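You operate a simulated robot arm through the tools that you are given. There is no shell and no other tool. Be economical: measure what you need, move in short steps, check, and stop when the job is done.

Carry out the task below with a simulated robot arm. There is one attempt and no reset: what you move stays moved.

Task
Take the white sensor and put it on the black ring on the top of the black cart. Take the blue sensor and leave it on top of the insulator on the top shelf of the trolley. Take the green tag that says "tight" from the middle shelf of the black cart and leave it on the top of the black cart. Take the brass nut from the middle shelf of the black cart and put it on top of the pink block there. Put the can that says "pump oil" from the top of the black cart on the yellow sight glass and the can labelled "grease" on the middle shelf of the black cart. Take the green pad and put it on the bottom shelf of the black cart. Put the filter that says "mist" from the lower pump shelf on the middle shelf of the red cart. Any order will do. Set down upright: green tag, can, filter.
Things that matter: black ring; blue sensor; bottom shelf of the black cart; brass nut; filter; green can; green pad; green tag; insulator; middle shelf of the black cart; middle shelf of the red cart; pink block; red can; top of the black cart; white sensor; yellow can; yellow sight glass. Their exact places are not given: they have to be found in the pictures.

The check looks at the end state, three seconds after you hand in, the way a careful person would. Anything else that was tipped, shoved, dropped, spilled or broken makes it a failure.

Robot
A 7-joint arm with a two-finger gripper on a trunk, on a base that drives. Base frame: it is fixed to the floor where the robot stands at the start and does not move with it; the origin is under the middle of the robot, x ahead of it, y to its left, z up; the surface under the hand at the start is at about z = 0.95. Readings come in m, degrees, newtons and seconds.
With the tool pointing down near the work surface it reaches from about 0.3 to 0.74 m from the robot's upright axis, wherever it stands. Its first joint turns from -166.0 to 166.0 degrees. Places, roughly: black ring (6x6x2 cm) [0.5, 0.4, 1]; blue sensor (3x3x9 cm) [0.5, 0.2, 1]; bottom shelf of the black cart [0.7, 0.1, 0.2]; brass nut (4x3x2 cm) [0.7, 0.3, 0.6]; filter [3.5, 2.5, 0.5]; green can, red can, yellow can [0.75, 0.25, 1]; green pad (6x5x3 cm) [0.6, 0.4, 0.6]; green tag [0.75, 0.25, 0.5]; insulator (5x5x4 cm) [0.6, -1.9, 0.7]; middle shelf of the black cart [0.7, 0.1, 0.6]; middle shelf of the red cart [2.2, 4.6, 0.5]; pink block (4x4x5 cm) [0.8, -0.1, 0.6]; top of the black cart [0.7, 0.1, 1]; white sensor (3x3x9 cm) [0.5, 0, 1]; yellow sight glass (9x9x2 cm) [0.7, 0.4, 1]. Payload 2.94 kg.
The TCP is the grasp point between the finger pads, 0.03 m short of the fingertips. In the tool frame z runs along the fingers and y along their closing line. The gripper opens to 0.138 m. The gripper's body begins 0.109 m behind the TCP.
Orientation is that of the tool frame in the base frame, as a unit quaternion [w, x, y, z]. With the fingers straight down and closing along the base's y, the tool's x points along the base's -x, its y along +y and its z along -z.

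Tools
- The arm moves only by the tool apply_moves. Its argument "steps" is a list of rows, each an object (a shift or turn left out is 0, a gripper value left out holds the last) with "dp": the shift along the base's x, y, z in m, a list of three; "rot": the turn, a rotation vector about the base's x, y, z in rad, a list of three; "jaw": the finger opening in m, from 0 to 0.138. In form: [{"dp": [x, y, z], "rot": [wx, wy, wz], "jaw": jaw}, ...]. A call has 1 to 12 rows; each row shifts and turns the commanded pose from where the row before left it. A row lasts 0.2 s, in which the tool goes at most 0.05 m and 8.6 degrees; a call with a longer step from one row to the next is refused whole, and so is a gripper value outside its range. Where a pose cannot be reached the arm comes as near as it can. A force on the tool above 40 N (or 10 N above the force at the start of the call, whichever is more), or a blocked arm, ends the call early, and 0.2 s more pass. Each finger halts on what it meets, pressing with about 21 N; the grip force reading is that of the motor and also rises with nothing between the fingers. The clock runs only during rows and for 0.2 s after the last one: add rows that do not move to give the fingers time. It gives the time, the measured TCP pose, the force on the tool (base axes), the opening and the grip force at its end, in the units of the frame above (readings bear some noise), with the torque about the TCP (base axes, N m) and any sound that the robot's microphone picked up.
- Cameras (640 x 400 px; columns grow to the right, rows downward): "scene" is now at [0.003, 0.1328, 1.5694]; the picture's right is [-0.03, -1.00, 0.00], its down [-0.70, 0.02, -0.71] and it looks along [0.71, -0.02, -0.70] (base axes); focal length 250 px, centre (320, 200). "wrist" rides on the gripper at [0.071, 0.019, -0.146] in the tool frame; the picture's right is [-0.26, 0.97, 0.00], its down [-0.85, -0.23, -0.48] and it looks along [-0.46, -0.12, 0.88] (tool axes); focal length 280 px, centre (320, 200).
- get_image(camera): a new picture of that camera. The clock stands still meanwhile.
- raise_lower(by): slides the trunk up (or, below 0, down) by that many m; the arm and the scene camera ride with it, the base frame stays. It gives what a move gives, with no picture.
- steer(legs): drives the robot by 1 to 6 legs, each [ahead, left, turn to the left] in m, m and degrees, along the robot's own axes; the way and the turn of a leg run together, so that a leg with both is an arc; at most 1.5 m and 180 degrees a leg. The arm and the cameras ride along, it lands a little off, and it stops where it bumps. It gives what a move gives.
- aim_head(pan, tilt): turns the head with the scene camera to pan (to the left, within 86 degrees either way) and tilt (down, from -29 to 69), counted from straight ahead of the robot. It gives what a move gives.
- pixel_to_xyz(camera, pixels): for up to 12 pixels [column, row] of the newest picture of that camera ("zoom" is the newest enlarged one), the place [x, y, z] in the base frame of the surface seen there, good to about 0.002 m. The clock stands still meanwhile.
- enlarge(camera, box): a new picture of the part [left, top, right, bottom] of that camera's present view, enlarged. The clock stands still meanwhile.
- sign_off(): hands the job in; it is judged then, once.

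Keep the steps short. Do not move on a guess: measure, check each grasp and each placing, and mend mistakes. In all there are 322 turns and 186 pictures (those below and enlarged ones count). Leave the gripper open and the arm clear of the work at the hand-in unless told otherwise, and finish with a single line.

The tools are called after "Emit:" by a JSON object that holds its "api" and its "payload". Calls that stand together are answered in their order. apply_moves: Moves the arm, as the interface text tells. Its arguments: {"type":"object","properties":{"steps":{"type":"array"}},"required":["steps"]} The other tools are called the same way: raise_lower (by) slides the trunk up or down; steer (legs) drives the base; aim_head (pan, tilt) turns the head that bears the scene camera; get_image (camera) takes a picture; pixel_to_xyz (camera, pixels) gives the place of the surface under pixels of a picture; enlarge (camera, box) takes an enlarged picture of a part of a camera's view; sign_off () hands the job in.

At the start:

```text
time_s: 0.0
tool_pos: [0.48, -0.0241, 1.1895]
orientation: [0.001, 0.0, 1.0, 0.001]
contact_force: [0.0, 0.7, -1.1]
ft_torque: [0.0, -0.02, 0.04]
finger_gap: 0.1382
finger_force: 0.1
trunk travel left (down, up): [-0.425, 0.029]
robot x, y, heading: [0.0031, -0.005, 0.0]
head pan, tilt: [-1.6, 44.7]
```

scene: 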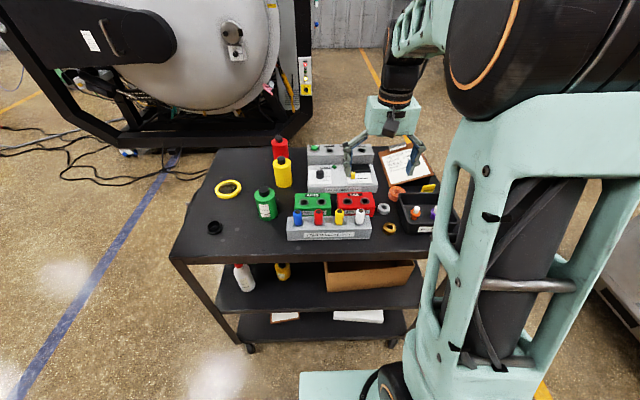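
wrist: 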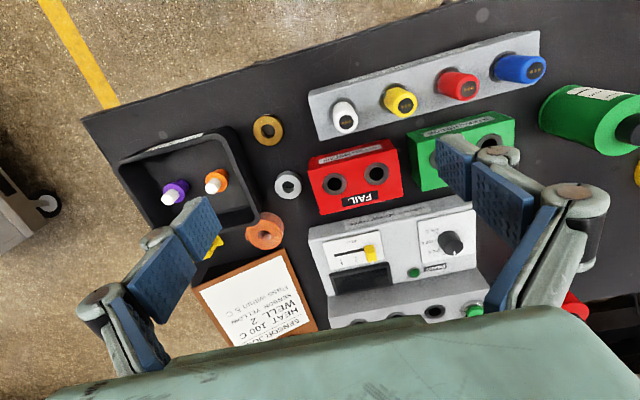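

I see the cart top with the sensor rack (around 330,225), ring (215,228), cans and sight glass. I'll enlarge that part to measure.

Emit:
{"api": "enlarge", "payload": {"camera": "scene", "box": [170, 130, 410, 280]}}

Emit:
{"api": "enlarge", "payload": {"camera": "scene", "box": [200, 240, 440, 390]}}

```text
2.67 times, centred on (290, 205) of scene
```

zoom: 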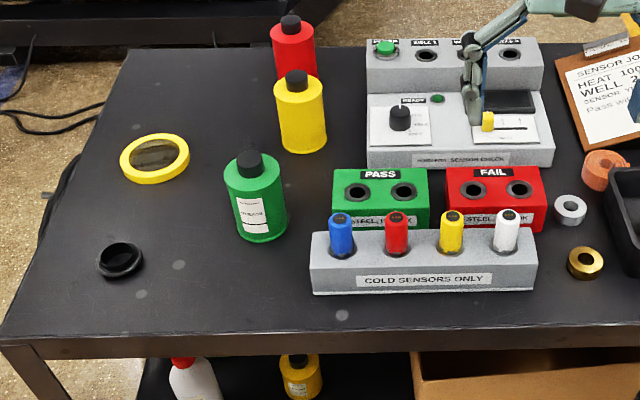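

```text
2.67 times, centred on (320, 315) of scene
```

zoom: 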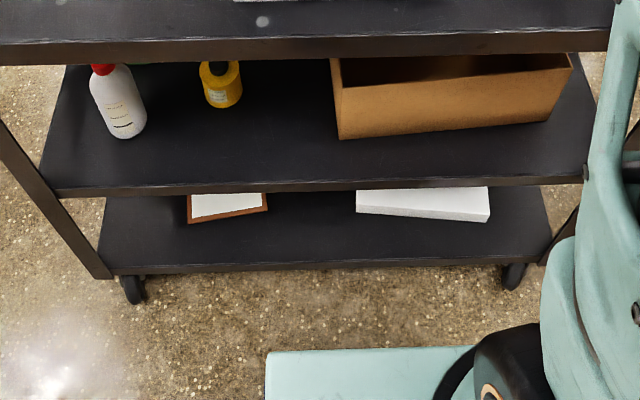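

Next, closer views to read the can labels and measure.

Emit:
{"api": "enlarge", "payload": {"camera": "scene", "box": [240, 125, 320, 225]}}

Emit:
{"api": "pixel_to_xyz", "payload": {"camera": "scene", "pixels": [[298, 212], [360, 211], [215, 227], [228, 189], [228, 182], [264, 191], [281, 158], [279, 138], [200, 240], [298, 222], [360, 222], [320, 155]]}}

```text
4.00 times, centred on (280, 175) of scene
```

zoom: 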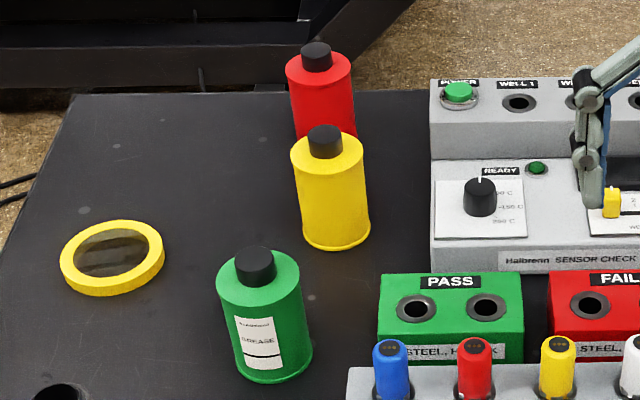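

```text
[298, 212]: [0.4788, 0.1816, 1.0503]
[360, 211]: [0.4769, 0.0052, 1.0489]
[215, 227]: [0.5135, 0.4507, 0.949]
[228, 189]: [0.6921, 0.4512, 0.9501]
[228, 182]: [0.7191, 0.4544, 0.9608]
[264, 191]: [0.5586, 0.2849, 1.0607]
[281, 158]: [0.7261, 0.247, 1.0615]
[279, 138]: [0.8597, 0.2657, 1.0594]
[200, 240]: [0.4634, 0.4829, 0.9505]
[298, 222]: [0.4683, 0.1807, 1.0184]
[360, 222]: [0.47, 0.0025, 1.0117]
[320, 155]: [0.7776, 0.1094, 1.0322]
```

Green can is "grease". I'll look closely at the rack and the ring to measure them.

Emit:
{"api": "enlarge", "payload": {"camera": "scene", "box": [195, 210, 235, 240]}}

Emit:
{"api": "pixel_to_xyz", "payload": {"camera": "zoom", "pixels": [[320, 160], [320, 200], [320, 240], [320, 280], [260, 210], [380, 210], [320, 120], [220, 210], [420, 210], [320, 320]]}}

Emit:
{"api": "enlarge", "payload": {"camera": "scene", "box": [280, 195, 380, 245]}}

Emit:
{"api": "pixel_to_xyz", "payload": {"camera": "zoom", "pixels": [[460, 240], [510, 180], [513, 95], [513, 110], [495, 140], [530, 140], [110, 105], [95, 145], [130, 145], [150, 200], [510, 250], [320, 260]]}}

```text
13.33 times, centred on (215, 225) of scene
```

zoom: 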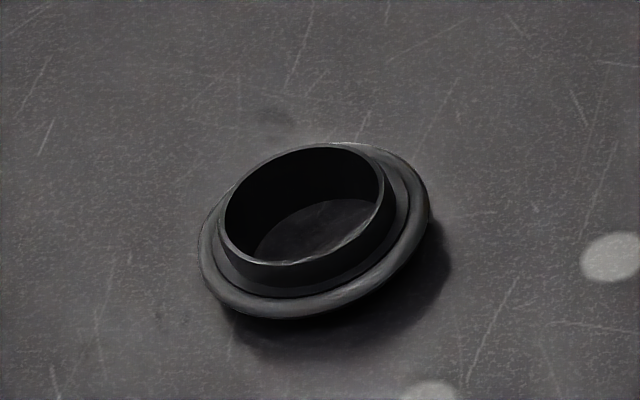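

```text
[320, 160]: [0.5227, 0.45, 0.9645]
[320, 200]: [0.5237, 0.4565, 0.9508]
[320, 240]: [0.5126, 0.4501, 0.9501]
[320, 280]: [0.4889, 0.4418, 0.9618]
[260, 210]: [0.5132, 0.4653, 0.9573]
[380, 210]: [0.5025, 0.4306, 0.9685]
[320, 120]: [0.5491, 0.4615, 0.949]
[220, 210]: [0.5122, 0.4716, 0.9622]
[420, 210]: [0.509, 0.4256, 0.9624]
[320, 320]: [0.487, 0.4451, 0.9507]
```

```text
6.40 times, centred on (330, 220) of scene
```

zoom: 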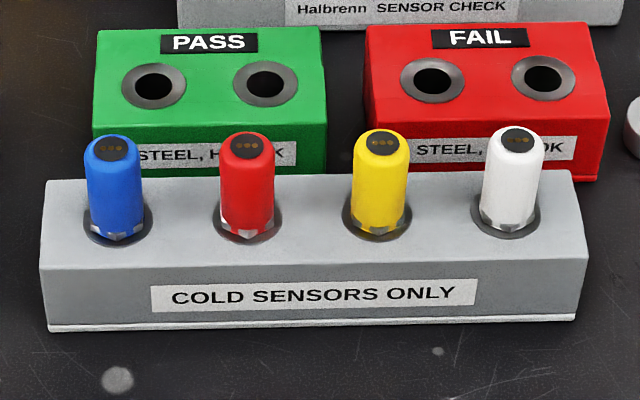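

```text
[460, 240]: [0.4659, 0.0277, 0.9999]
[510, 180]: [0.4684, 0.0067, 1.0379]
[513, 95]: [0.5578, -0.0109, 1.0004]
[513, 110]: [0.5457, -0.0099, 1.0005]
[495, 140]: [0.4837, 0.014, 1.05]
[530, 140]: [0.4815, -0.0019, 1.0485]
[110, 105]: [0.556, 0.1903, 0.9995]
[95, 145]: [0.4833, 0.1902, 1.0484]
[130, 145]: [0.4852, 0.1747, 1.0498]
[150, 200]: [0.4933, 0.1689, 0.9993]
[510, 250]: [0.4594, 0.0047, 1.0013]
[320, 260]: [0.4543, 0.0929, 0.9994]
```

The ring centre is near (0.507, 0.449) and its rim is at z≈0.966. The white sensor axis is near (0.478, 0.006), top 1.05, with the rack top at 1.0. I'll move above the white sensor, narrow the jaws and check with the wrist camera.

Emit:
{"api": "apply_moves", "payload": {"steps": [{"dp": [0, 0.03, 0], "jaw": 0.056}, {"dp": [0, 0, -0.04]}, {"dp": [0, 0, -0.04]}, {"dp": [0, 0, 0]}, {"dp": [0, 0, 0]}]}}

Emit:
{"api": "get_image", "payload": {"camera": "wrist"}}

Emit:
{"api": "get_image", "payload": {"camera": "scene"}}

```text
time_s: 1.2
tool_pos: [0.4808, 0.0053, 1.1098]
orientation: [0.0, 0.0, 1.0, 0.001]
contact_force: [0.6, 0.1, -0.5]
ft_torque: [0.0, 0.01, 0.01]
finger_gap: 0.0561
finger_force: 0.1
trunk travel left (down, up): [-0.425, 0.029]
robot x, y, heading: [0.0013, 0.0019, -0.1]
head pan, tilt: [-1.6, 44.7]
```

```text
178 pictures are left
```

wrist: 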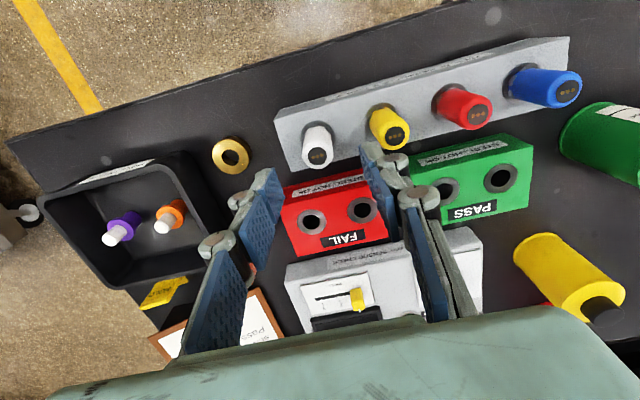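

```text
177 pictures are left
```

scene: 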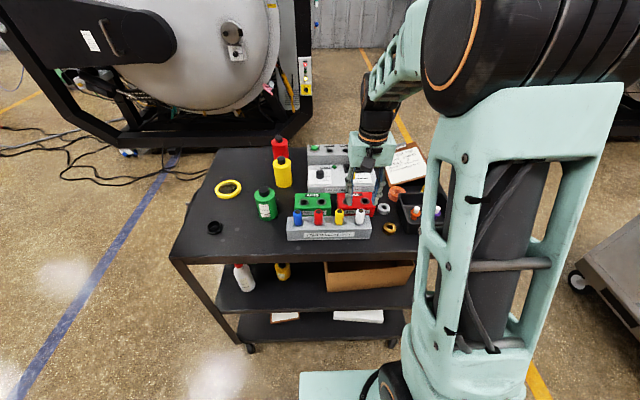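

Jaws straddle the white sensor at (318,145). Lowering to z 1.037.

Emit:
{"api": "apply_moves", "payload": {"steps": [{"dp": [-0.002, 0.001, -0.03]}, {"dp": [0, 0, -0.03]}, {"dp": [0, 0, -0.012]}, {"dp": [0, 0, 0]}]}}

Emit:
{"api": "get_image", "payload": {"camera": "wrist"}}

```text
time_s: 2.2
tool_pos: [0.4794, 0.0056, 1.0387]
orientation: [0.0, -0.001, 1.0, 0.001]
contact_force: [-0.1, 0.4, 0.7]
ft_torque: [-0.02, -0.04, -0.02]
finger_gap: 0.056
finger_force: 0.0
trunk travel left (down, up): [-0.425, 0.029]
robot x, y, heading: [0.0001, -0.001, -0.0]
head pan, tilt: [-1.6, 44.7]
```

```text
176 pictures are left
```

wrist: 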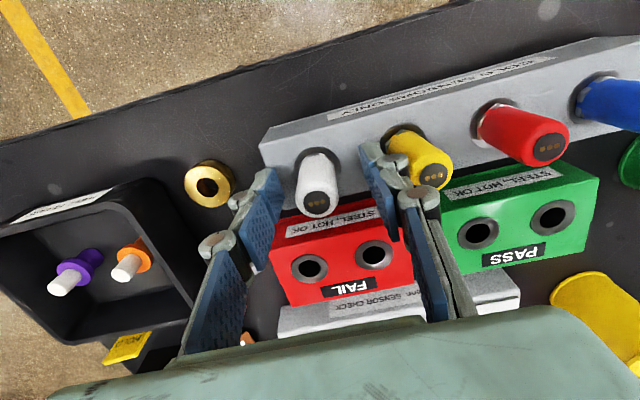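

Sensor sits between the pads, so I'm closing.

Emit:
{"api": "apply_moves", "payload": {"steps": [{"jaw": 0.03}, {"jaw": 0.015}, {"jaw": 0.01}, {"jaw": 0.01}, {"jaw": 0.01}]}}

```text
time_s: 3.4
tool_pos: [0.4794, 0.0067, 1.0384]
orientation: [0.0, 0.001, 1.0, 0.001]
contact_force: [0.1, 0.5, -0.1]
ft_torque: [-0.04, 0.03, -0.02]
finger_gap: 0.0237
finger_force: 21.3
trunk travel left (down, up): [-0.425, 0.029]
robot x, y, heading: [0.0029, -0.0002, -0.1]
head pan, tilt: [-1.6, 44.7]
```

Gap is 0.0237, so it is held. Lifting straight up.

Emit:
{"api": "apply_moves", "payload": {"steps": [{"dp": [0, 0, 0.02]}, {"dp": [0, 0, 0.03]}, {"dp": [0, 0, 0.04]}, {"dp": [0, 0, 0.04]}]}}

Emit:
{"api": "enlarge", "payload": {"camera": "scene", "box": [310, 130, 410, 250]}}

```text
time_s: 4.4
tool_pos: [0.48, 0.0062, 1.1684]
orientation: [0.001, 0.0, 1.0, 0.001]
contact_force: [-0.5, 0.2, -1.1]
ft_torque: [-0.02, 0.01, 0.02]
finger_gap: 0.0238
finger_force: 21.0
trunk travel left (down, up): [-0.425, 0.029]
robot x, y, heading: [0.0004, -0.0012, 0.3]
head pan, tilt: [-1.6, 44.7]
```

```text
3.33 times, centred on (360, 190) of scene
```

zoom: 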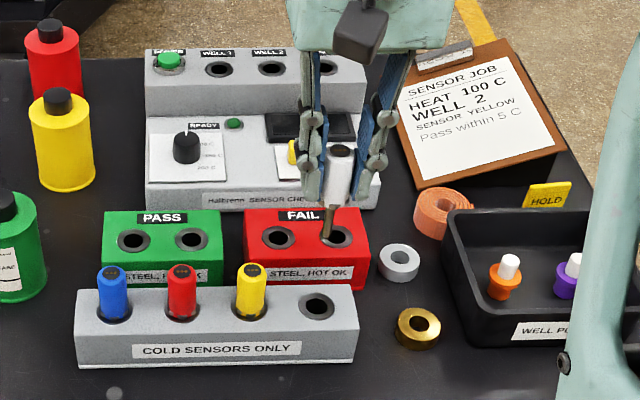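

The sensor has a thin probe and can't stand up, so I'll lay it across the ring. I'll put it back, re-grip it 5 mm off centre and slightly higher so the fingers clear the ring rim when it lies flat.

Emit:
{"api": "apply_moves", "payload": {"steps": [{"dp": [0, 0, -0.04]}, {"dp": [0, 0, -0.04]}, {"dp": [0, 0, -0.03]}, {"dp": [0, 0, -0.018]}, {"dp": [0, 0, 0]}, {"jaw": 0.04}, {"jaw": 0.05}, {"dp": [-0.006, 0, 0.006]}, {"dp": [0, 0, 0]}]}}

Emit:
{"api": "get_image", "payload": {"camera": "wrist"}}

```text
time_s: 6.4
tool_pos: [0.4723, 0.0059, 1.0452]
orientation: [0.0, 0.0, 1.0, 0.001]
contact_force: [0.7, -1.0, -0.2]
ft_torque: [0.01, -0.01, 0.0]
finger_gap: 0.0499
finger_force: 0.1
trunk travel left (down, up): [-0.425, 0.029]
robot x, y, heading: [0.0035, -0.0034, 0.1]
head pan, tilt: [-1.6, 44.7]
```

```text
174 pictures are left
```

wrist: 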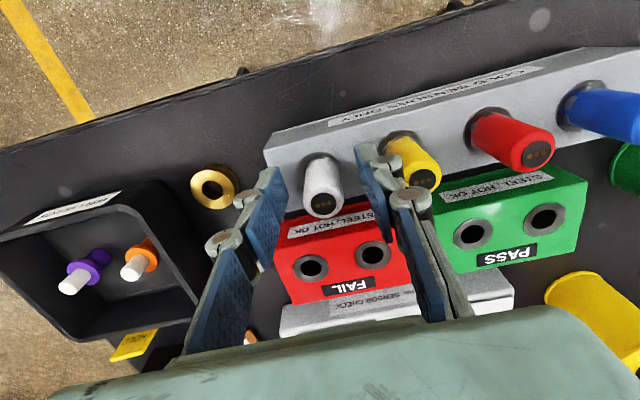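

Seated again. Closing and lifting.

Emit:
{"api": "apply_moves", "payload": {"steps": [{"jaw": 0.03}, {"jaw": 0.01}, {"jaw": 0.01}, {"jaw": 0.01}, {"dp": [0, 0, 0.02]}, {"dp": [0, 0, 0.04]}, {"dp": [0, 0, 0.04]}, {"dp": [0, 0, 0.04]}, {"dp": [0, 0, 0.04]}]}}

Emit:
{"api": "pixel_to_xyz", "payload": {"camera": "scene", "pixels": [[180, 262], [250, 265], [300, 265], [195, 245], [185, 250], [190, 258]]}}

```text
time_s: 8.4
tool_pos: [0.4737, 0.0084, 1.2269]
orientation: [0.0, 0.0, 1.0, 0.0]
contact_force: [0.1, 0.2, -0.1]
ft_torque: [-0.03, -0.02, -0.03]
finger_gap: 0.0237
finger_force: 21.0
trunk travel left (down, up): [-0.425, 0.029]
robot x, y, heading: [-0.0026, -0.0005, -0.2]
head pan, tilt: [-1.6, 44.7]
```

```text
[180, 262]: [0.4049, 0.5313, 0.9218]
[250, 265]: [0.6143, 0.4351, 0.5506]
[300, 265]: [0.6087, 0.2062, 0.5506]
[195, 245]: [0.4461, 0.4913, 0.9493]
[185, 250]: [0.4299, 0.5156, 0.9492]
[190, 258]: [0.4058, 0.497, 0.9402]
```

Held at 1.227. Yawing the hand (camera to end up on top) while moving toward y=0.3.

Emit:
{"api": "apply_moves", "payload": {"steps": [{"dp": [0, 0.025, 0], "rot": [0, 0, 0.148]}, {"dp": [0, 0.025, 0], "rot": [0, 0, 0.148]}, {"dp": [0, 0.025, 0], "rot": [0, 0, 0.148]}, {"dp": [0, 0.025, 0], "rot": [0, 0, 0.148]}, {"dp": [0, 0.025, 0], "rot": [0, 0, 0.148]}, {"dp": [0, 0.025, 0], "rot": [0, 0, 0.148]}, {"dp": [0, 0.025, 0], "rot": [0, 0, 0.148]}, {"dp": [0, 0.025, 0], "rot": [0, 0, 0.148]}, {"dp": [0, 0.025, 0], "rot": [0, 0, 0.148]}, {"dp": [0, 0.025, 0], "rot": [0, 0, 0.148]}, {"dp": [0, 0.025, 0], "rot": [0, 0, 0.148]}, {"dp": [0, 0.025, 0], "rot": [0, 0, 0.148]}]}}

Emit:
{"api": "apply_moves", "payload": {"steps": [{"rot": [0, 0, 0.148]}, {"rot": [0, 0, 0.148]}, {"rot": [0, 0, 0.148]}, {"rot": [0, 0, 0.148]}, {"rot": [0, 0, 0.148]}, {"rot": [0, 0, 0.148]}, {"rot": [0, 0, 0.148]}, {"rot": [0, 0, 0.148]}, {"rot": [0, 0, 0.148]}, {}]}}

```text
time_s: 11.0
tool_pos: [0.4722, 0.3066, 1.2251]
orientation: [0.0, 0.777, -0.63, 0.0]
contact_force: [0.8, 0.5, -0.6]
ft_torque: [-0.02, 0.04, 0.0]
finger_gap: 0.0238
finger_force: 20.7
trunk travel left (down, up): [-0.425, 0.029]
robot x, y, heading: [-0.0032, 0.0004, -0.2]
head pan, tilt: [-1.6, 44.7]
```

```text
time_s: 13.2
tool_pos: [0.473, 0.3063, 1.2253]
orientation: [0.001, 1.0, -0.015, 0.001]
contact_force: [-0.5, 0.0, 0.5]
ft_torque: [0.01, 0.02, -0.01]
finger_gap: 0.0237
finger_force: 21.2
trunk travel left (down, up): [-0.425, 0.029]
robot x, y, heading: [0.0001, -0.0031, 0.0]
head pan, tilt: [-1.6, 44.7]
```

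Yaw reached. Now pitching the tool to horizontal (pointing +x) while moving to y≈0.449.

Emit:
{"api": "apply_moves", "payload": {"steps": [{"rot": [0, 0, 0.03]}, {"dp": [-0.005, 0.013, 0], "rot": [0, -0.1428, 0]}, {"dp": [-0.005, 0.013, 0], "rot": [0, -0.1428, 0]}, {"dp": [-0.005, 0.013, 0], "rot": [0, -0.1428, 0]}, {"dp": [-0.005, 0.013, 0], "rot": [0, -0.1428, 0]}, {"dp": [-0.005, 0.013, 0], "rot": [0, -0.1428, 0]}, {"dp": [-0.005, 0.013, 0], "rot": [0, -0.1428, 0]}, {"dp": [-0.005, 0.013, 0], "rot": [0, -0.1428, 0]}, {"dp": [-0.005, 0.013, 0], "rot": [0, -0.1428, 0]}, {"dp": [-0.005, 0.013, 0], "rot": [0, -0.1428, 0]}, {"dp": [-0.005, 0.013, 0], "rot": [0, -0.1428, 0]}, {"dp": [-0.005, 0.013, 0], "rot": [0, -0.1428, 0]}]}}

Emit:
{"api": "get_image", "payload": {"camera": "wrist"}}

Emit:
{"api": "get_image", "payload": {"camera": "scene"}}

```text
time_s: 15.8
tool_pos: [0.418, 0.4492, 1.2246]
orientation: [-0.002, 0.706, -0.002, 0.708]
contact_force: [-0.1, -0.5, -1.0]
ft_torque: [0.0, 0.02, -0.01]
finger_gap: 0.0238
finger_force: 21.3
trunk travel left (down, up): [-0.425, 0.029]
robot x, y, heading: [0.0039, -0.0018, -0.2]
head pan, tilt: [-1.6, 44.7]
```

```text
173 pictures are left
```

wrist: 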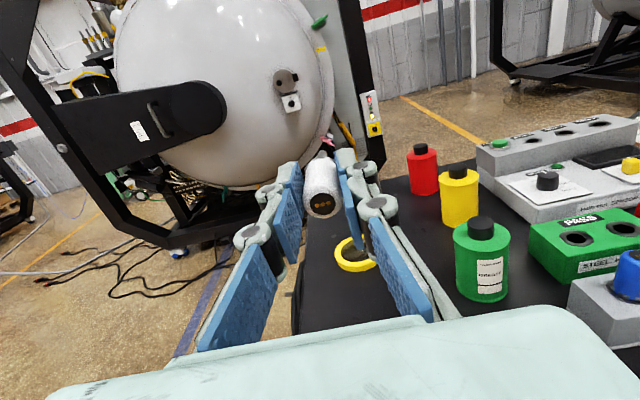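

```text
172 pictures are left
```

scene: 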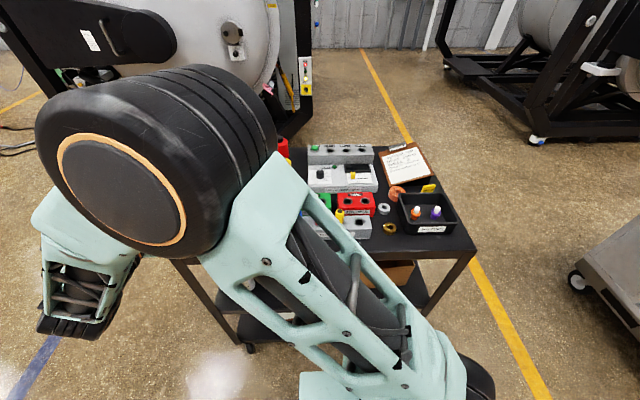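

The hand is level and the sensor is held horizontally. Measuring the sensor's actual position in the grip.

Emit:
{"api": "enlarge", "payload": {"camera": "wrist", "box": [280, 140, 380, 230]}}

Emit:
{"api": "pixel_to_xyz", "payload": {"camera": "wrist", "pixels": [[323, 205], [323, 215], [320, 180], [318, 165], [320, 158], [352, 262], [352, 240]]}}

```text
4.44 times, centred on (330, 185) of wrist
```

zoom: 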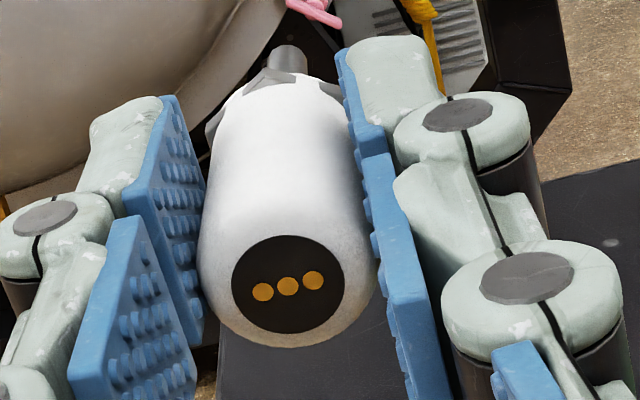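

```text
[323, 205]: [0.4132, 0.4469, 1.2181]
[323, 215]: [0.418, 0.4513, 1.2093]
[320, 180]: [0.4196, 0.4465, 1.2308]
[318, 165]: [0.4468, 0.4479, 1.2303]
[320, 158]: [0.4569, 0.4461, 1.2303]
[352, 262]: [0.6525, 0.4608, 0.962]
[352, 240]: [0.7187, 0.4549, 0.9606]
```

Sensor axis is 6 mm below TCP, and the head spans TCP−0.005 to +0.04. Moving forward over the ring and down to 1.01.

Emit:
{"api": "apply_moves", "payload": {"steps": [{"dp": [0.036, 0.001, 0]}, {"dp": [0.035, 0, -0.02]}, {"dp": [0, 0, -0.045]}, {"dp": [0, 0, -0.045]}, {"dp": [0, 0, -0.045]}, {"dp": [0, 0, -0.04]}, {"dp": [0, 0, -0.015]}, {}]}}

Emit:
{"api": "get_image", "payload": {"camera": "wrist"}}

Emit:
{"api": "get_image", "payload": {"camera": "scene"}}

```text
time_s: 17.6
tool_pos: [0.488, 0.4512, 1.0139]
orientation: [0.0, 0.707, -0.001, 0.707]
contact_force: [0.0, -0.2, -0.9]
ft_torque: [0.02, 0.0, 0.02]
finger_gap: 0.0238
finger_force: 21.0
trunk travel left (down, up): [-0.425, 0.029]
robot x, y, heading: [-0.0028, 0.0021, -0.1]
head pan, tilt: [-1.6, 44.7]
```

```text
170 pictures are left
```

wrist: 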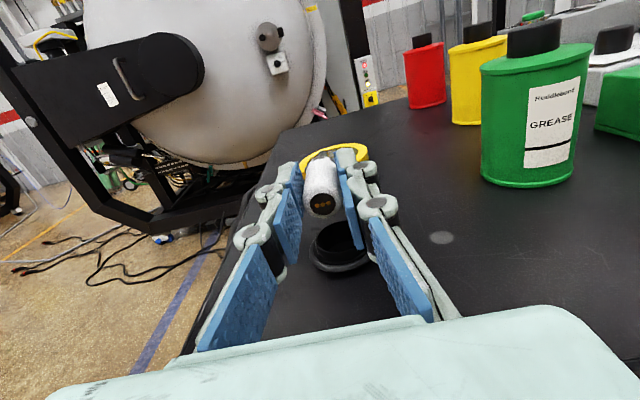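

```text
169 pictures are left
```

scene: 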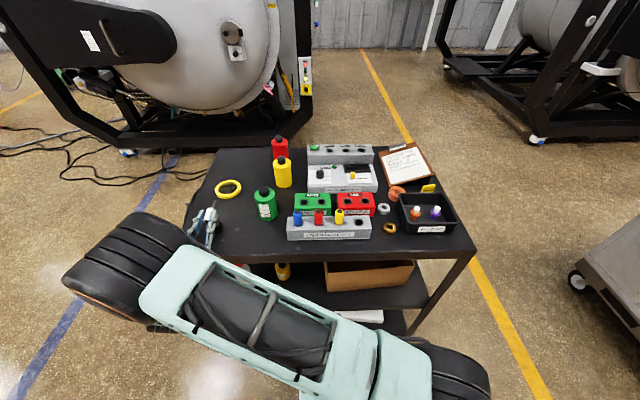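

Emit:
{"api": "enlarge", "payload": {"camera": "wrist", "box": [290, 140, 390, 290]}}

Emit:
{"api": "pixel_to_xyz", "payload": {"camera": "wrist", "pixels": [[318, 240], [340, 262], [330, 228], [355, 228], [320, 252], [360, 252], [340, 272], [321, 205], [338, 255]]}}

```text
2.67 times, centred on (340, 215) of wrist
```

zoom: 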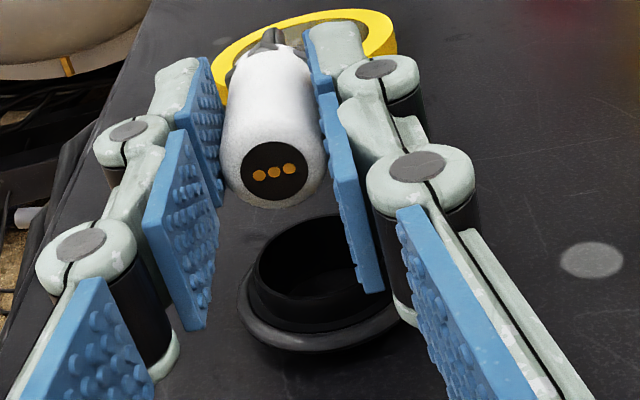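

```text
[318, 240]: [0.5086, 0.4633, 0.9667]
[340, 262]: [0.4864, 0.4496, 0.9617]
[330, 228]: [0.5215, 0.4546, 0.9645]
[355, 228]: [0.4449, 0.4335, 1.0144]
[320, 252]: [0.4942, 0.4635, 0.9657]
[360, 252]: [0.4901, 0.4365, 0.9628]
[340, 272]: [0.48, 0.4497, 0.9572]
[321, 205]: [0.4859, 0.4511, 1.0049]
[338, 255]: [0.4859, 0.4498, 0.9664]
```

Ring centre is (0.506, 0.449). Lowering slowly with a 1.5 mm y correction.

Emit:
{"api": "apply_moves", "payload": {"steps": [{"dp": [0, -0.002, -0.012]}, {"dp": [0, 0, -0.008]}, {"dp": [0, 0, -0.005]}, {"dp": [0, 0, -0.002]}, {}]}}

Emit:
{"api": "enlarge", "payload": {"camera": "wrist", "box": [290, 140, 390, 290]}}

```text
time_s: 18.8
tool_pos: [0.4877, 0.4487, 0.9889]
orientation: [0.0, 0.707, -0.002, 0.707]
contact_force: [0.9, -0.5, 2.0]
ft_torque: [0.01, -0.07, -0.02]
finger_gap: 0.0241
finger_force: 20.8
trunk travel left (down, up): [-0.425, 0.029]
robot x, y, heading: [0.0013, 0.0006, 0.1]
head pan, tilt: [-1.6, 44.7]
```

```text
2.67 times, centred on (340, 215) of wrist
```

zoom: 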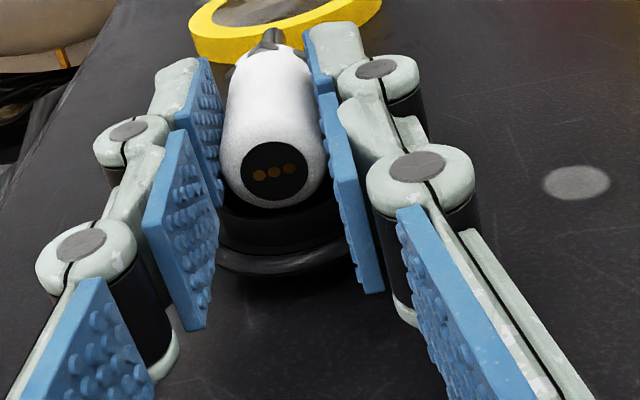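

Emit:
{"api": "apply_moves", "payload": {"steps": [{"dp": [0, 0, -0.002]}, {}]}}

```text
time_s: 19.4
tool_pos: [0.4896, 0.4488, 0.9879]
orientation: [-0.001, 0.706, -0.002, 0.708]
contact_force: [-2.3, -0.2, 6.9]
ft_torque: [0.0, 0.09, 0.06]
finger_gap: 0.0239
finger_force: 20.9
trunk travel left (down, up): [-0.425, 0.029]
robot x, y, heading: [0.0034, 0.0009, -0.1]
head pan, tilt: [-1.6, 44.7]
```

Firm contact at 6.9 N. Easing off 1 mm and opening slowly.

Emit:
{"api": "apply_moves", "payload": {"steps": [{"dp": [0, 0, 0.0005], "jaw": 0.0245}, {"jaw": 0.0255}, {"jaw": 0.027}, {"jaw": 0.029}, {"jaw": 0.034}, {"jaw": 0.04}, {}]}}

Emit:
{"api": "enlarge", "payload": {"camera": "wrist", "box": [290, 140, 390, 290]}}

```text
time_s: 21.0
tool_pos: [0.4882, 0.4489, 0.9873]
orientation: [-0.001, 0.707, -0.001, 0.707]
contact_force: [-0.2, 0.2, 0.2]
ft_torque: [0.04, 0.04, 0.02]
finger_gap: 0.0401
finger_force: 0.1
trunk travel left (down, up): [-0.425, 0.029]
robot x, y, heading: [0.0019, -0.0014, 0.2]
head pan, tilt: [-1.6, 44.7]
```

```text
2.67 times, centred on (340, 215) of wrist
```

zoom: 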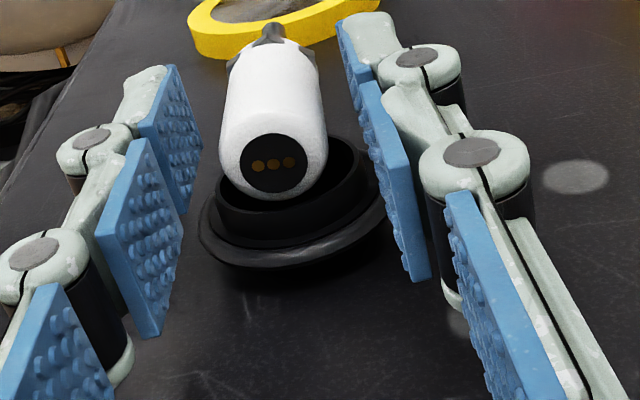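

The sensor lies steadily across the ring. Retracting straight back, then checking.

Emit:
{"api": "apply_moves", "payload": {"steps": [{"jaw": 0.055}, {"dp": [-0.03, 0, 0]}, {"dp": [-0.04, 0, 0]}, {"dp": [-0.04, 0, 0.02]}, {"dp": [0, 0, 0.05]}, {"dp": [0, 0, 0.05]}, {"dp": [0, 0, 0.05]}, {"dp": [0, 0, 0.04]}]}}

Emit:
{"api": "get_image", "payload": {"camera": "wrist"}}

```text
time_s: 22.8
tool_pos: [0.3784, 0.4462, 1.1986]
orientation: [-0.001, 0.708, -0.002, 0.707]
contact_force: [1.0, -0.4, 0.4]
ft_torque: [-0.02, 0.01, 0.0]
finger_gap: 0.0553
finger_force: 0.0
trunk travel left (down, up): [-0.425, 0.029]
robot x, y, heading: [-0.0011, 0.0071, -0.4]
head pan, tilt: [-1.6, 44.7]
```

```text
165 pictures are left
```

wrist: 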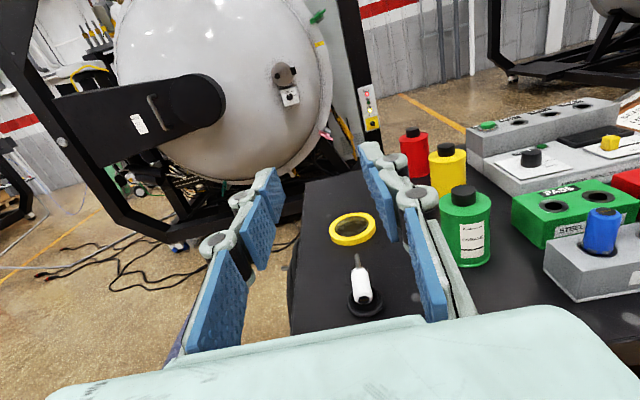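

White sensor is on the ring. Now I'll pull the arm back clear of the cart edge, then lower the trunk to look at the middle shelf.

Emit:
{"api": "apply_moves", "payload": {"steps": [{"dp": [-0.04, 0.02, 0]}, {"dp": [-0.04, 0.02, 0]}, {"dp": [-0.02, 0.02, 0]}, {}]}}

Emit:
{"api": "aim_head", "payload": {"pan": -1.6, "tilt": 30}}

Emit:
{"api": "raise_lower", "payload": {"by": -0.42}}

Emit:
{"api": "get_image", "payload": {"camera": "scene"}}

Emit:
{"api": "get_image", "payload": {"camera": "wrist"}}

```text
time_s: 23.8
tool_pos: [0.2799, 0.5101, 1.1959]
orientation: [0.0, 0.707, -0.002, 0.707]
contact_force: [0.8, -0.1, 0.9]
ft_torque: [0.01, 0.02, 0.01]
finger_gap: 0.0552
finger_force: 0.2
trunk travel left (down, up): [-0.425, 0.029]
robot x, y, heading: [0.0013, 0.0013, -0.1]
head pan, tilt: [-1.6, 44.7]
```

```text
time_s: 24.6
tool_pos: [0.2814, 0.5095, 1.1969]
orientation: [-0.001, 0.707, -0.002, 0.707]
contact_force: [-0.5, 0.6, 0.1]
ft_torque: [0.0, 0.01, 0.0]
finger_gap: 0.0549
finger_force: 0.0
trunk travel left (down, up): [-0.425, 0.029]
robot x, y, heading: [0.0015, 0.0021, -0.1]
head pan, tilt: [-1.6, 30.0]
```

```text
refused: -0.42 is not a number from -0.4 to 0.4
```

```text
164 pictures are left
```

scene: 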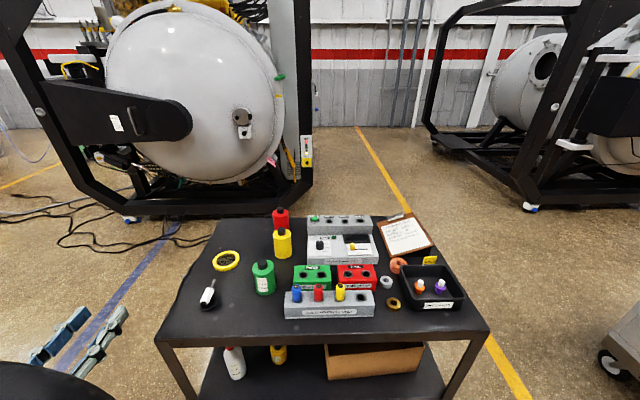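

```text
163 pictures are left
```

wrist: 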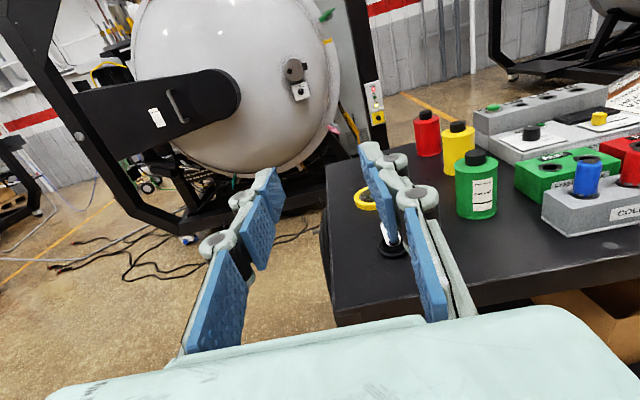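

Emit:
{"api": "raise_lower", "payload": {"by": -0.4}}

Emit:
{"api": "get_image", "payload": {"camera": "scene"}}

Emit:
{"api": "get_image", "payload": {"camera": "wrist"}}

```text
time_s: 28.4
tool_pos: [0.2809, 0.509, 0.7968]
orientation: [-0.001, 0.707, -0.001, 0.707]
contact_force: [0.5, -0.1, 0.4]
ft_torque: [-0.02, 0.02, -0.04]
finger_gap: 0.0551
finger_force: 0.1
trunk travel left (down, up): [-0.025, 0.429]
robot x, y, heading: [0.0001, 0.0, 0.0]
head pan, tilt: [-1.6, 30.0]
```

```text
162 pictures are left
```

scene: 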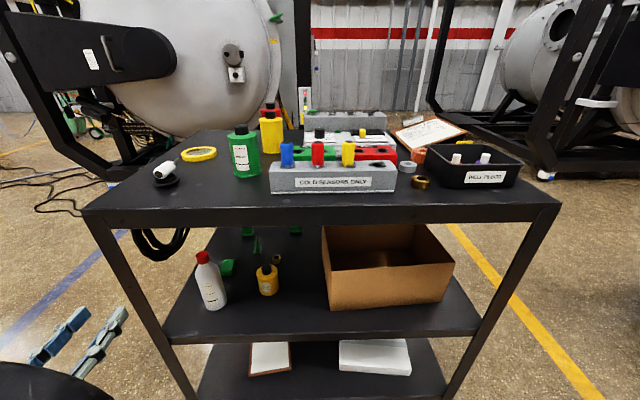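

```text
161 pictures are left
```

wrist: 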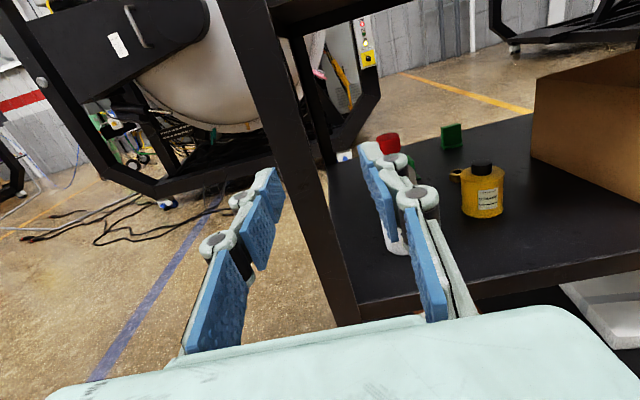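

Emit:
{"api": "enlarge", "payload": {"camera": "scene", "box": [170, 210, 330, 320]}}

Emit:
{"api": "pixel_to_xyz", "payload": {"camera": "zoom", "pixels": [[225, 230], [350, 140], [505, 85], [435, 205], [440, 190], [305, 85], [165, 330], [385, 290], [500, 340], [130, 180], [360, 160]]}}

```text
3.64 times, centred on (250, 265) of scene
```

zoom: 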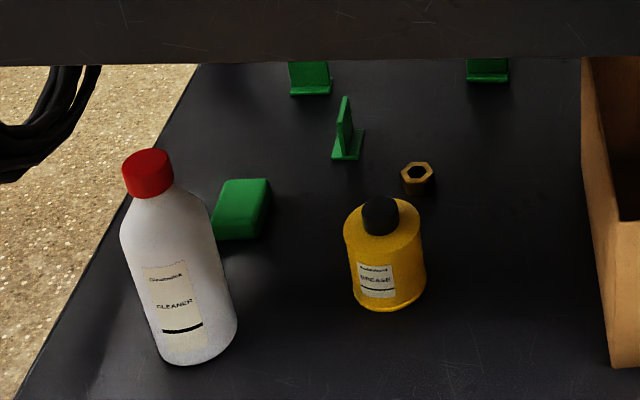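

```text
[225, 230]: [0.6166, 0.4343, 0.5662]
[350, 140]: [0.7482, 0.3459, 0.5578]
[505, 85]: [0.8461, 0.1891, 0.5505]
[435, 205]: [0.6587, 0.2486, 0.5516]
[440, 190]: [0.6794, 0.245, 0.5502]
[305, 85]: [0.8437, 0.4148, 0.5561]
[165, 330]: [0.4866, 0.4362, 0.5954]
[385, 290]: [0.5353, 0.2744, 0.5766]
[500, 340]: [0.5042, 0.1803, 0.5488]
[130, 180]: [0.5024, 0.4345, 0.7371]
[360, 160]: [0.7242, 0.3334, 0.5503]
```

Middle shelf: green pad (0.64,0.42), nut (0.68,0.245), three green tags, a "GREASE" yellow can and the cleaner. I'll bring the wrist camera lower to read the tags and find the pink block.

Emit:
{"api": "apply_moves", "payload": {"steps": [{"dp": [0, -0.03, -0.03]}, {"dp": [0, -0.03, -0.03]}, {"dp": [0, -0.03, -0.03]}, {}]}}

Emit:
{"api": "get_image", "payload": {"camera": "wrist"}}

```text
time_s: 29.4
tool_pos: [0.2819, 0.4191, 0.7064]
orientation: [0.0, 0.707, -0.002, 0.707]
contact_force: [0.4, -0.1, 0.0]
ft_torque: [0.0, -0.01, -0.03]
finger_gap: 0.0549
finger_force: 0.1
trunk travel left (down, up): [-0.025, 0.429]
robot x, y, heading: [0.0041, 0.0011, -0.2]
head pan, tilt: [-1.6, 30.0]
```

```text
159 pictures are left
```

wrist: 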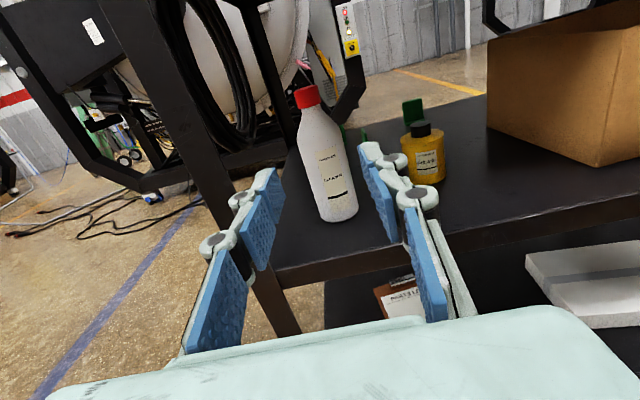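

Emit:
{"api": "enlarge", "payload": {"camera": "wrist", "box": [330, 80, 450, 160]}}

Emit:
{"api": "enlarge", "payload": {"camera": "scene", "box": [235, 225, 305, 260]}}

```text
5.00 times, centred on (390, 120) of wrist
```

zoom: 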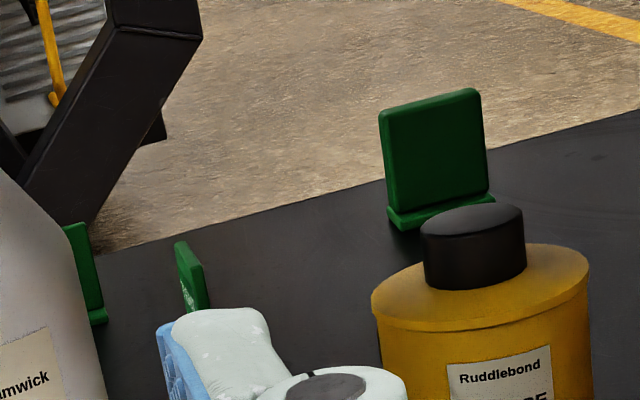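

```text
9.14 times, centred on (270, 242) of scene
```

zoom: 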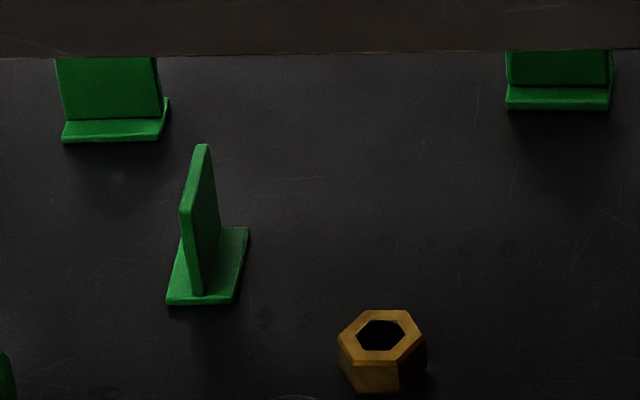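

Tags face away or left, so I'll need views from the far side. First a look at the trolley from here to plan the blue sensor.

Emit:
{"api": "aim_head", "payload": {"pan": -72, "tilt": 20}}

Emit:
{"api": "get_image", "payload": {"camera": "scene"}}

```text
time_s: 30.8
tool_pos: [0.2797, 0.4193, 0.707]
orientation: [-0.002, 0.707, -0.001, 0.707]
contact_force: [-0.2, -0.3, 1.3]
ft_torque: [0.01, 0.01, -0.03]
finger_gap: 0.0551
finger_force: 0.1
trunk travel left (down, up): [-0.025, 0.429]
robot x, y, heading: [0.0002, -0.0014, -0.3]
head pan, tilt: [-72.0, 20.0]
```

```text
156 pictures are left
```

scene: 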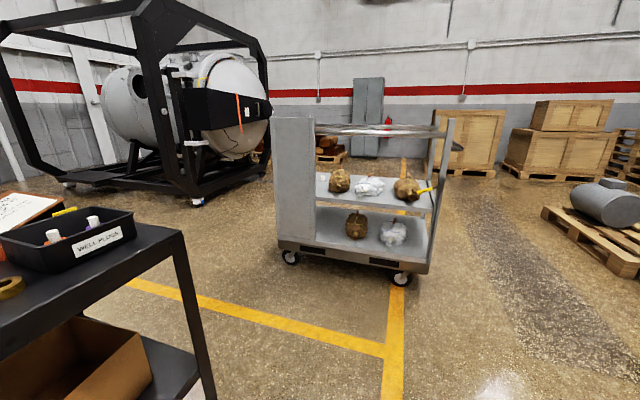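

Emit:
{"api": "enlarge", "payload": {"camera": "scene", "box": [260, 100, 470, 300]}}

Emit:
{"api": "pixel_to_xyz", "payload": {"camera": "scene", "pixels": [[340, 180], [370, 187], [407, 188], [280, 240], [400, 270], [440, 130], [300, 125], [200, 200], [290, 258], [400, 280], [320, 250]]}}

```text
2.00 times, centred on (365, 200) of scene
```

zoom: 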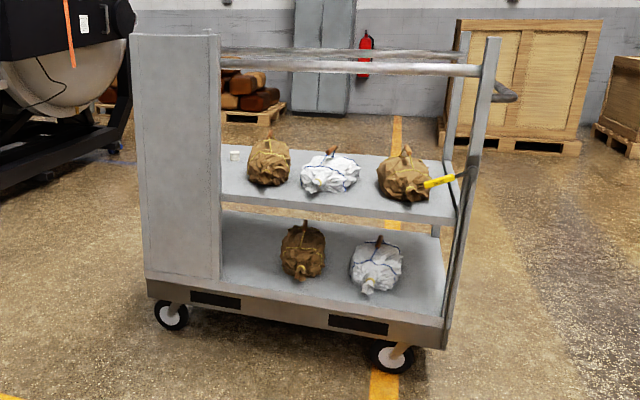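

```text
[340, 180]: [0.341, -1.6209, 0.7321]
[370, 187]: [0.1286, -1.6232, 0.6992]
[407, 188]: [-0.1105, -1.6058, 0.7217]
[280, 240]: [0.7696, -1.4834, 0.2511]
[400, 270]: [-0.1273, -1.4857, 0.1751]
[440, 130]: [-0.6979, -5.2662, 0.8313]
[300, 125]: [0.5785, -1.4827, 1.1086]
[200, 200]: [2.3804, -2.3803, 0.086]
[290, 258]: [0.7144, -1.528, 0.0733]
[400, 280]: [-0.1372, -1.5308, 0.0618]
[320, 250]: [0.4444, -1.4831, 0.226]
```

Emit:
{"api": "enlarge", "payload": {"camera": "scene", "box": [300, 155, 360, 195]}}

Emit:
{"api": "pixel_to_xyz", "payload": {"camera": "scene", "pixels": [[322, 177], [322, 180], [326, 184], [420, 195], [435, 205]]}}

```text
10.00 times, centred on (330, 175) of scene
```

zoom: 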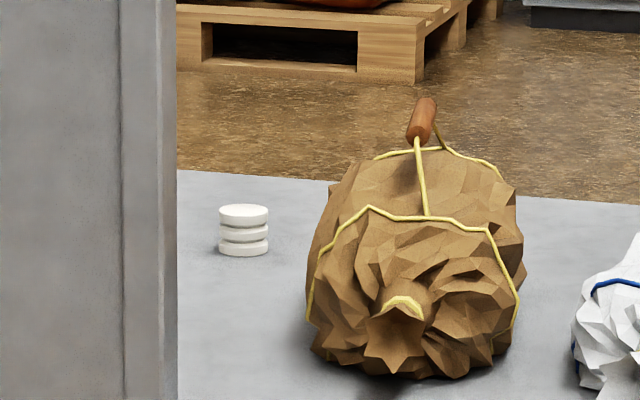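

```text
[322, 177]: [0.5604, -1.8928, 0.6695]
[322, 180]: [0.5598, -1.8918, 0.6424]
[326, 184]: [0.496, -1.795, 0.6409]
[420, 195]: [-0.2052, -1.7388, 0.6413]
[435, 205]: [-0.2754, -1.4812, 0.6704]
```

The insulator is a ribbed white disc stack at (0.56,-1.89), top ≈0.68, best reached from the trolley's far side. I'll raise the trunk and fetch the blue sensor with the tool down and the camera on the far side.

Emit:
{"api": "raise_lower", "payload": {"by": 0.4}}

Emit:
{"api": "aim_head", "payload": {"pan": 0, "tilt": 45}}

Emit:
{"api": "apply_moves", "payload": {"steps": [{"dp": [0, 0, 0.04]}, {"dp": [0, 0, 0.04]}, {"dp": [0, 0, 0.04], "rot": [0, 0.1428, 0]}, {"dp": [0.01, 0, 0.02], "rot": [0, 0.1428, 0]}, {"dp": [0.01, 0, 0.02], "rot": [0, 0.1428, 0]}, {"dp": [0.02, 0, 0], "rot": [0, 0.1428, 0]}, {"dp": [0.02, -0.02, 0], "rot": [0, 0.1428, 0]}, {"dp": [0.02, -0.03, 0], "rot": [0, 0.1428, 0]}, {"dp": [0.02, -0.03, 0], "rot": [0, 0.1428, 0]}, {"dp": [0.02, -0.03, 0], "rot": [0, 0.1428, 0]}, {"dp": [0.02, -0.03, 0], "rot": [0, 0.1428, 0]}, {"dp": [0.02, -0.03, 0], "rot": [0, 0.1428, 0]}]}}

```text
time_s: 34.6
tool_pos: [0.2812, 0.4186, 1.1075]
orientation: [0.0, 0.707, -0.002, 0.707]
contact_force: [0.3, 0.6, -0.5]
ft_torque: [-0.01, 0.02, 0.0]
finger_gap: 0.0554
finger_force: 0.1
trunk travel left (down, up): [-0.425, 0.029]
robot x, y, heading: [-0.0002, -0.0035, -0.1]
head pan, tilt: [-72.0, 20.0]
```

```text
time_s: 36.1
tool_pos: [0.2813, 0.4186, 1.1068]
orientation: [0.0, 0.707, -0.001, 0.707]
contact_force: [0.2, -0.3, 0.8]
ft_torque: [0.01, 0.01, -0.04]
finger_gap: 0.0549
finger_force: 0.1
trunk travel left (down, up): [-0.425, 0.029]
robot x, y, heading: [0.0017, -0.0001, 0.3]
head pan, tilt: [0.0, 45.0]
```

```text
time_s: 38.7
tool_pos: [0.444, 0.2481, 1.2641]
orientation: [0.0, 0.998, -0.002, 0.07]
contact_force: [0.0, 0.5, -0.7]
ft_torque: [0.01, 0.0, 0.01]
finger_gap: 0.0551
finger_force: 0.0
trunk travel left (down, up): [-0.425, 0.029]
robot x, y, heading: [0.0014, 0.0037, 0.1]
head pan, tilt: [0.0, 45.0]
```

Emit:
{"api": "apply_moves", "payload": {"steps": [{"dp": [0.02, -0.03, 0], "rot": [0, 0.14, 0]}, {"dp": [0.023, -0.036, -0.03]}, {"dp": [0, 0, -0.04]}, {"dp": [0, 0, -0.04]}, {}]}}

Emit:
{"api": "get_image", "payload": {"camera": "wrist"}}

Emit:
{"api": "enlarge", "payload": {"camera": "scene", "box": [230, 130, 390, 250]}}

```text
refused: row 2 steps farther than a row can; nothing moved
```

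```text
153 pictures are left
```

wrist: 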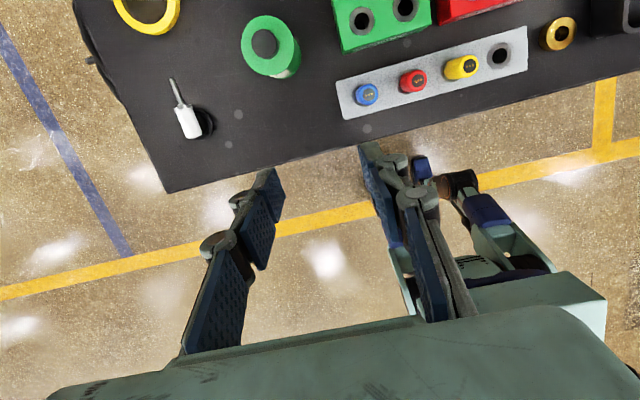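

```text
3.33 times, centred on (310, 190) of scene
```

zoom: 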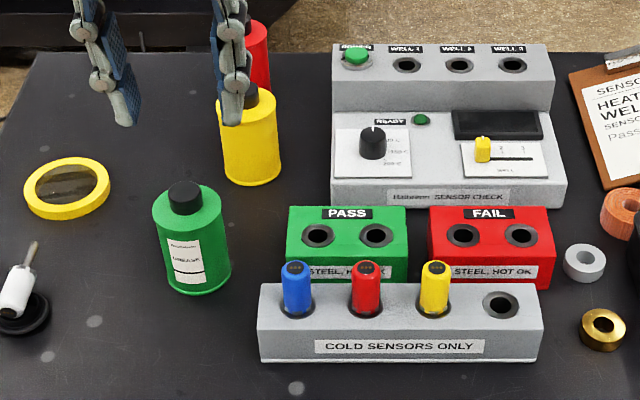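

Emit:
{"api": "apply_moves", "payload": {"steps": [{"dp": [0.02, -0.03, 0], "rot": [0, 0.14, 0]}, {"dp": [0.023, -0.036, -0.02]}, {"dp": [0, 0, -0.045]}, {"dp": [0, 0, -0.045]}, {}]}}

Emit:
{"api": "get_image", "payload": {"camera": "wrist"}}

Emit:
{"api": "enlarge", "payload": {"camera": "scene", "box": [230, 130, 390, 250]}}

```text
time_s: 39.9
tool_pos: [0.4851, 0.182, 1.1549]
orientation: [0.001, 1.0, -0.002, 0.002]
contact_force: [0.0, -0.9, -0.3]
ft_torque: [-0.01, -0.01, 0.0]
finger_gap: 0.0551
finger_force: 0.0
trunk travel left (down, up): [-0.425, 0.029]
robot x, y, heading: [-0.0051, -0.0009, -0.0]
head pan, tilt: [0.0, 45.0]
```

```text
151 pictures are left
```

wrist: 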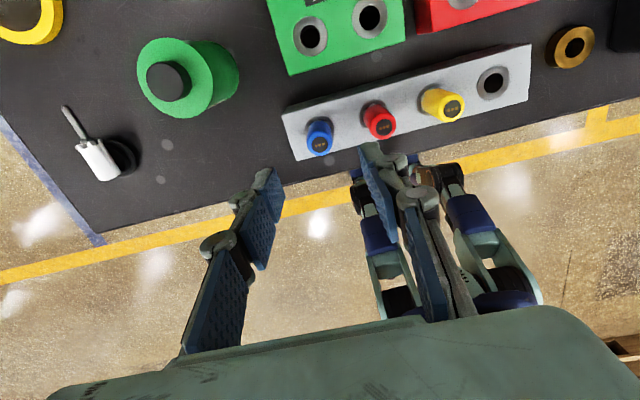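

```text
3.33 times, centred on (310, 190) of scene
```

zoom: 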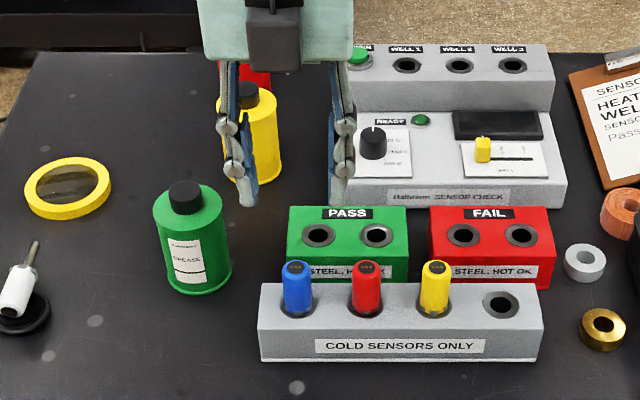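

Aligned; lowering onto the blue sensor.

Emit:
{"api": "apply_moves", "payload": {"steps": [{"dp": [0.002, 0, -0.04], "jaw": 0.05}, {"dp": [0, 0, -0.04]}, {"dp": [0, 0, -0.02]}, {"dp": [0, 0, -0.01]}, {}]}}

Emit:
{"api": "get_image", "payload": {"camera": "wrist"}}

Emit:
{"api": "pixel_to_xyz", "payload": {"camera": "wrist", "pixels": [[318, 160], [318, 150], [318, 170], [316, 140]]}}

```text
time_s: 41.1
tool_pos: [0.4847, 0.1828, 1.0452]
orientation: [0.0, 1.0, -0.002, 0.001]
contact_force: [0.1, -0.1, 0.4]
ft_torque: [0.0, 0.01, 0.0]
finger_gap: 0.0497
finger_force: 0.1
trunk travel left (down, up): [-0.425, 0.029]
robot x, y, heading: [0.0035, -0.0005, 0.4]
head pan, tilt: [0.0, 45.0]
```

```text
149 pictures are left
```

wrist: 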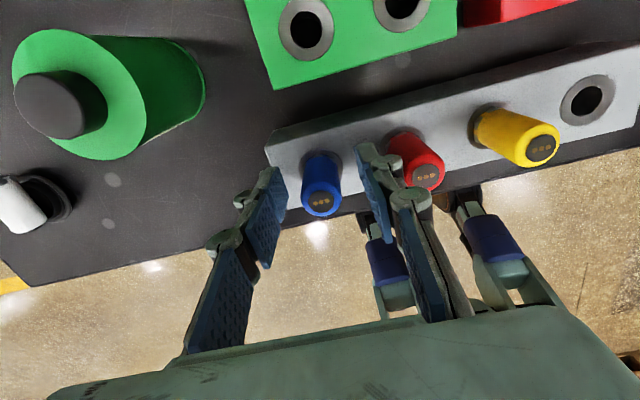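

```text
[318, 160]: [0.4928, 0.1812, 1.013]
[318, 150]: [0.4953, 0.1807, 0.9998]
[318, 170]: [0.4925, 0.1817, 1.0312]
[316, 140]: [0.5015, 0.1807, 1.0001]
```

Axis at x≈0.4805. Shifting +2 mm, closing, lifting.

Emit:
{"api": "apply_moves", "payload": {"steps": [{"dp": [0.002, -0.001, 0]}, {"jaw": 0.03}, {"jaw": 0.01}, {"jaw": 0.01}, {"jaw": 0.01}, {"dp": [0, 0, 0.02]}, {"dp": [0, 0, 0.04]}, {"dp": [0, 0, 0.04]}, {"dp": [0, 0, 0.04]}, {"dp": [0, 0, 0.04]}, {}]}}

Emit:
{"api": "get_image", "payload": {"camera": "wrist"}}

```text
time_s: 43.5
tool_pos: [0.4868, 0.1798, 1.2281]
orientation: [0.001, 1.0, -0.001, 0.001]
contact_force: [0.1, 0.1, -0.1]
ft_torque: [0.0, 0.04, -0.04]
finger_gap: 0.0238
finger_force: 21.1
trunk travel left (down, up): [-0.425, 0.029]
robot x, y, heading: [0.0021, 0.0035, -0.1]
head pan, tilt: [0.0, 45.0]
```

```text
148 pictures are left
```

wrist: 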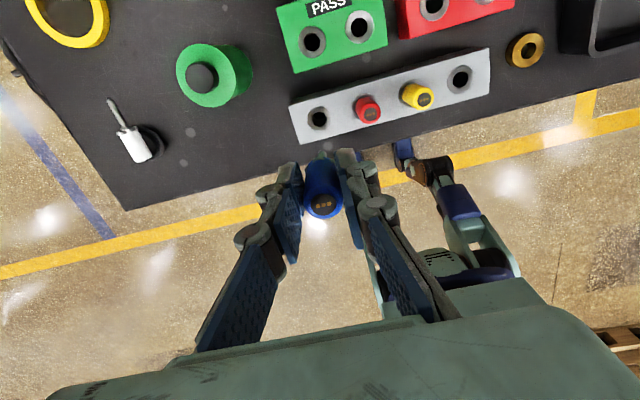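

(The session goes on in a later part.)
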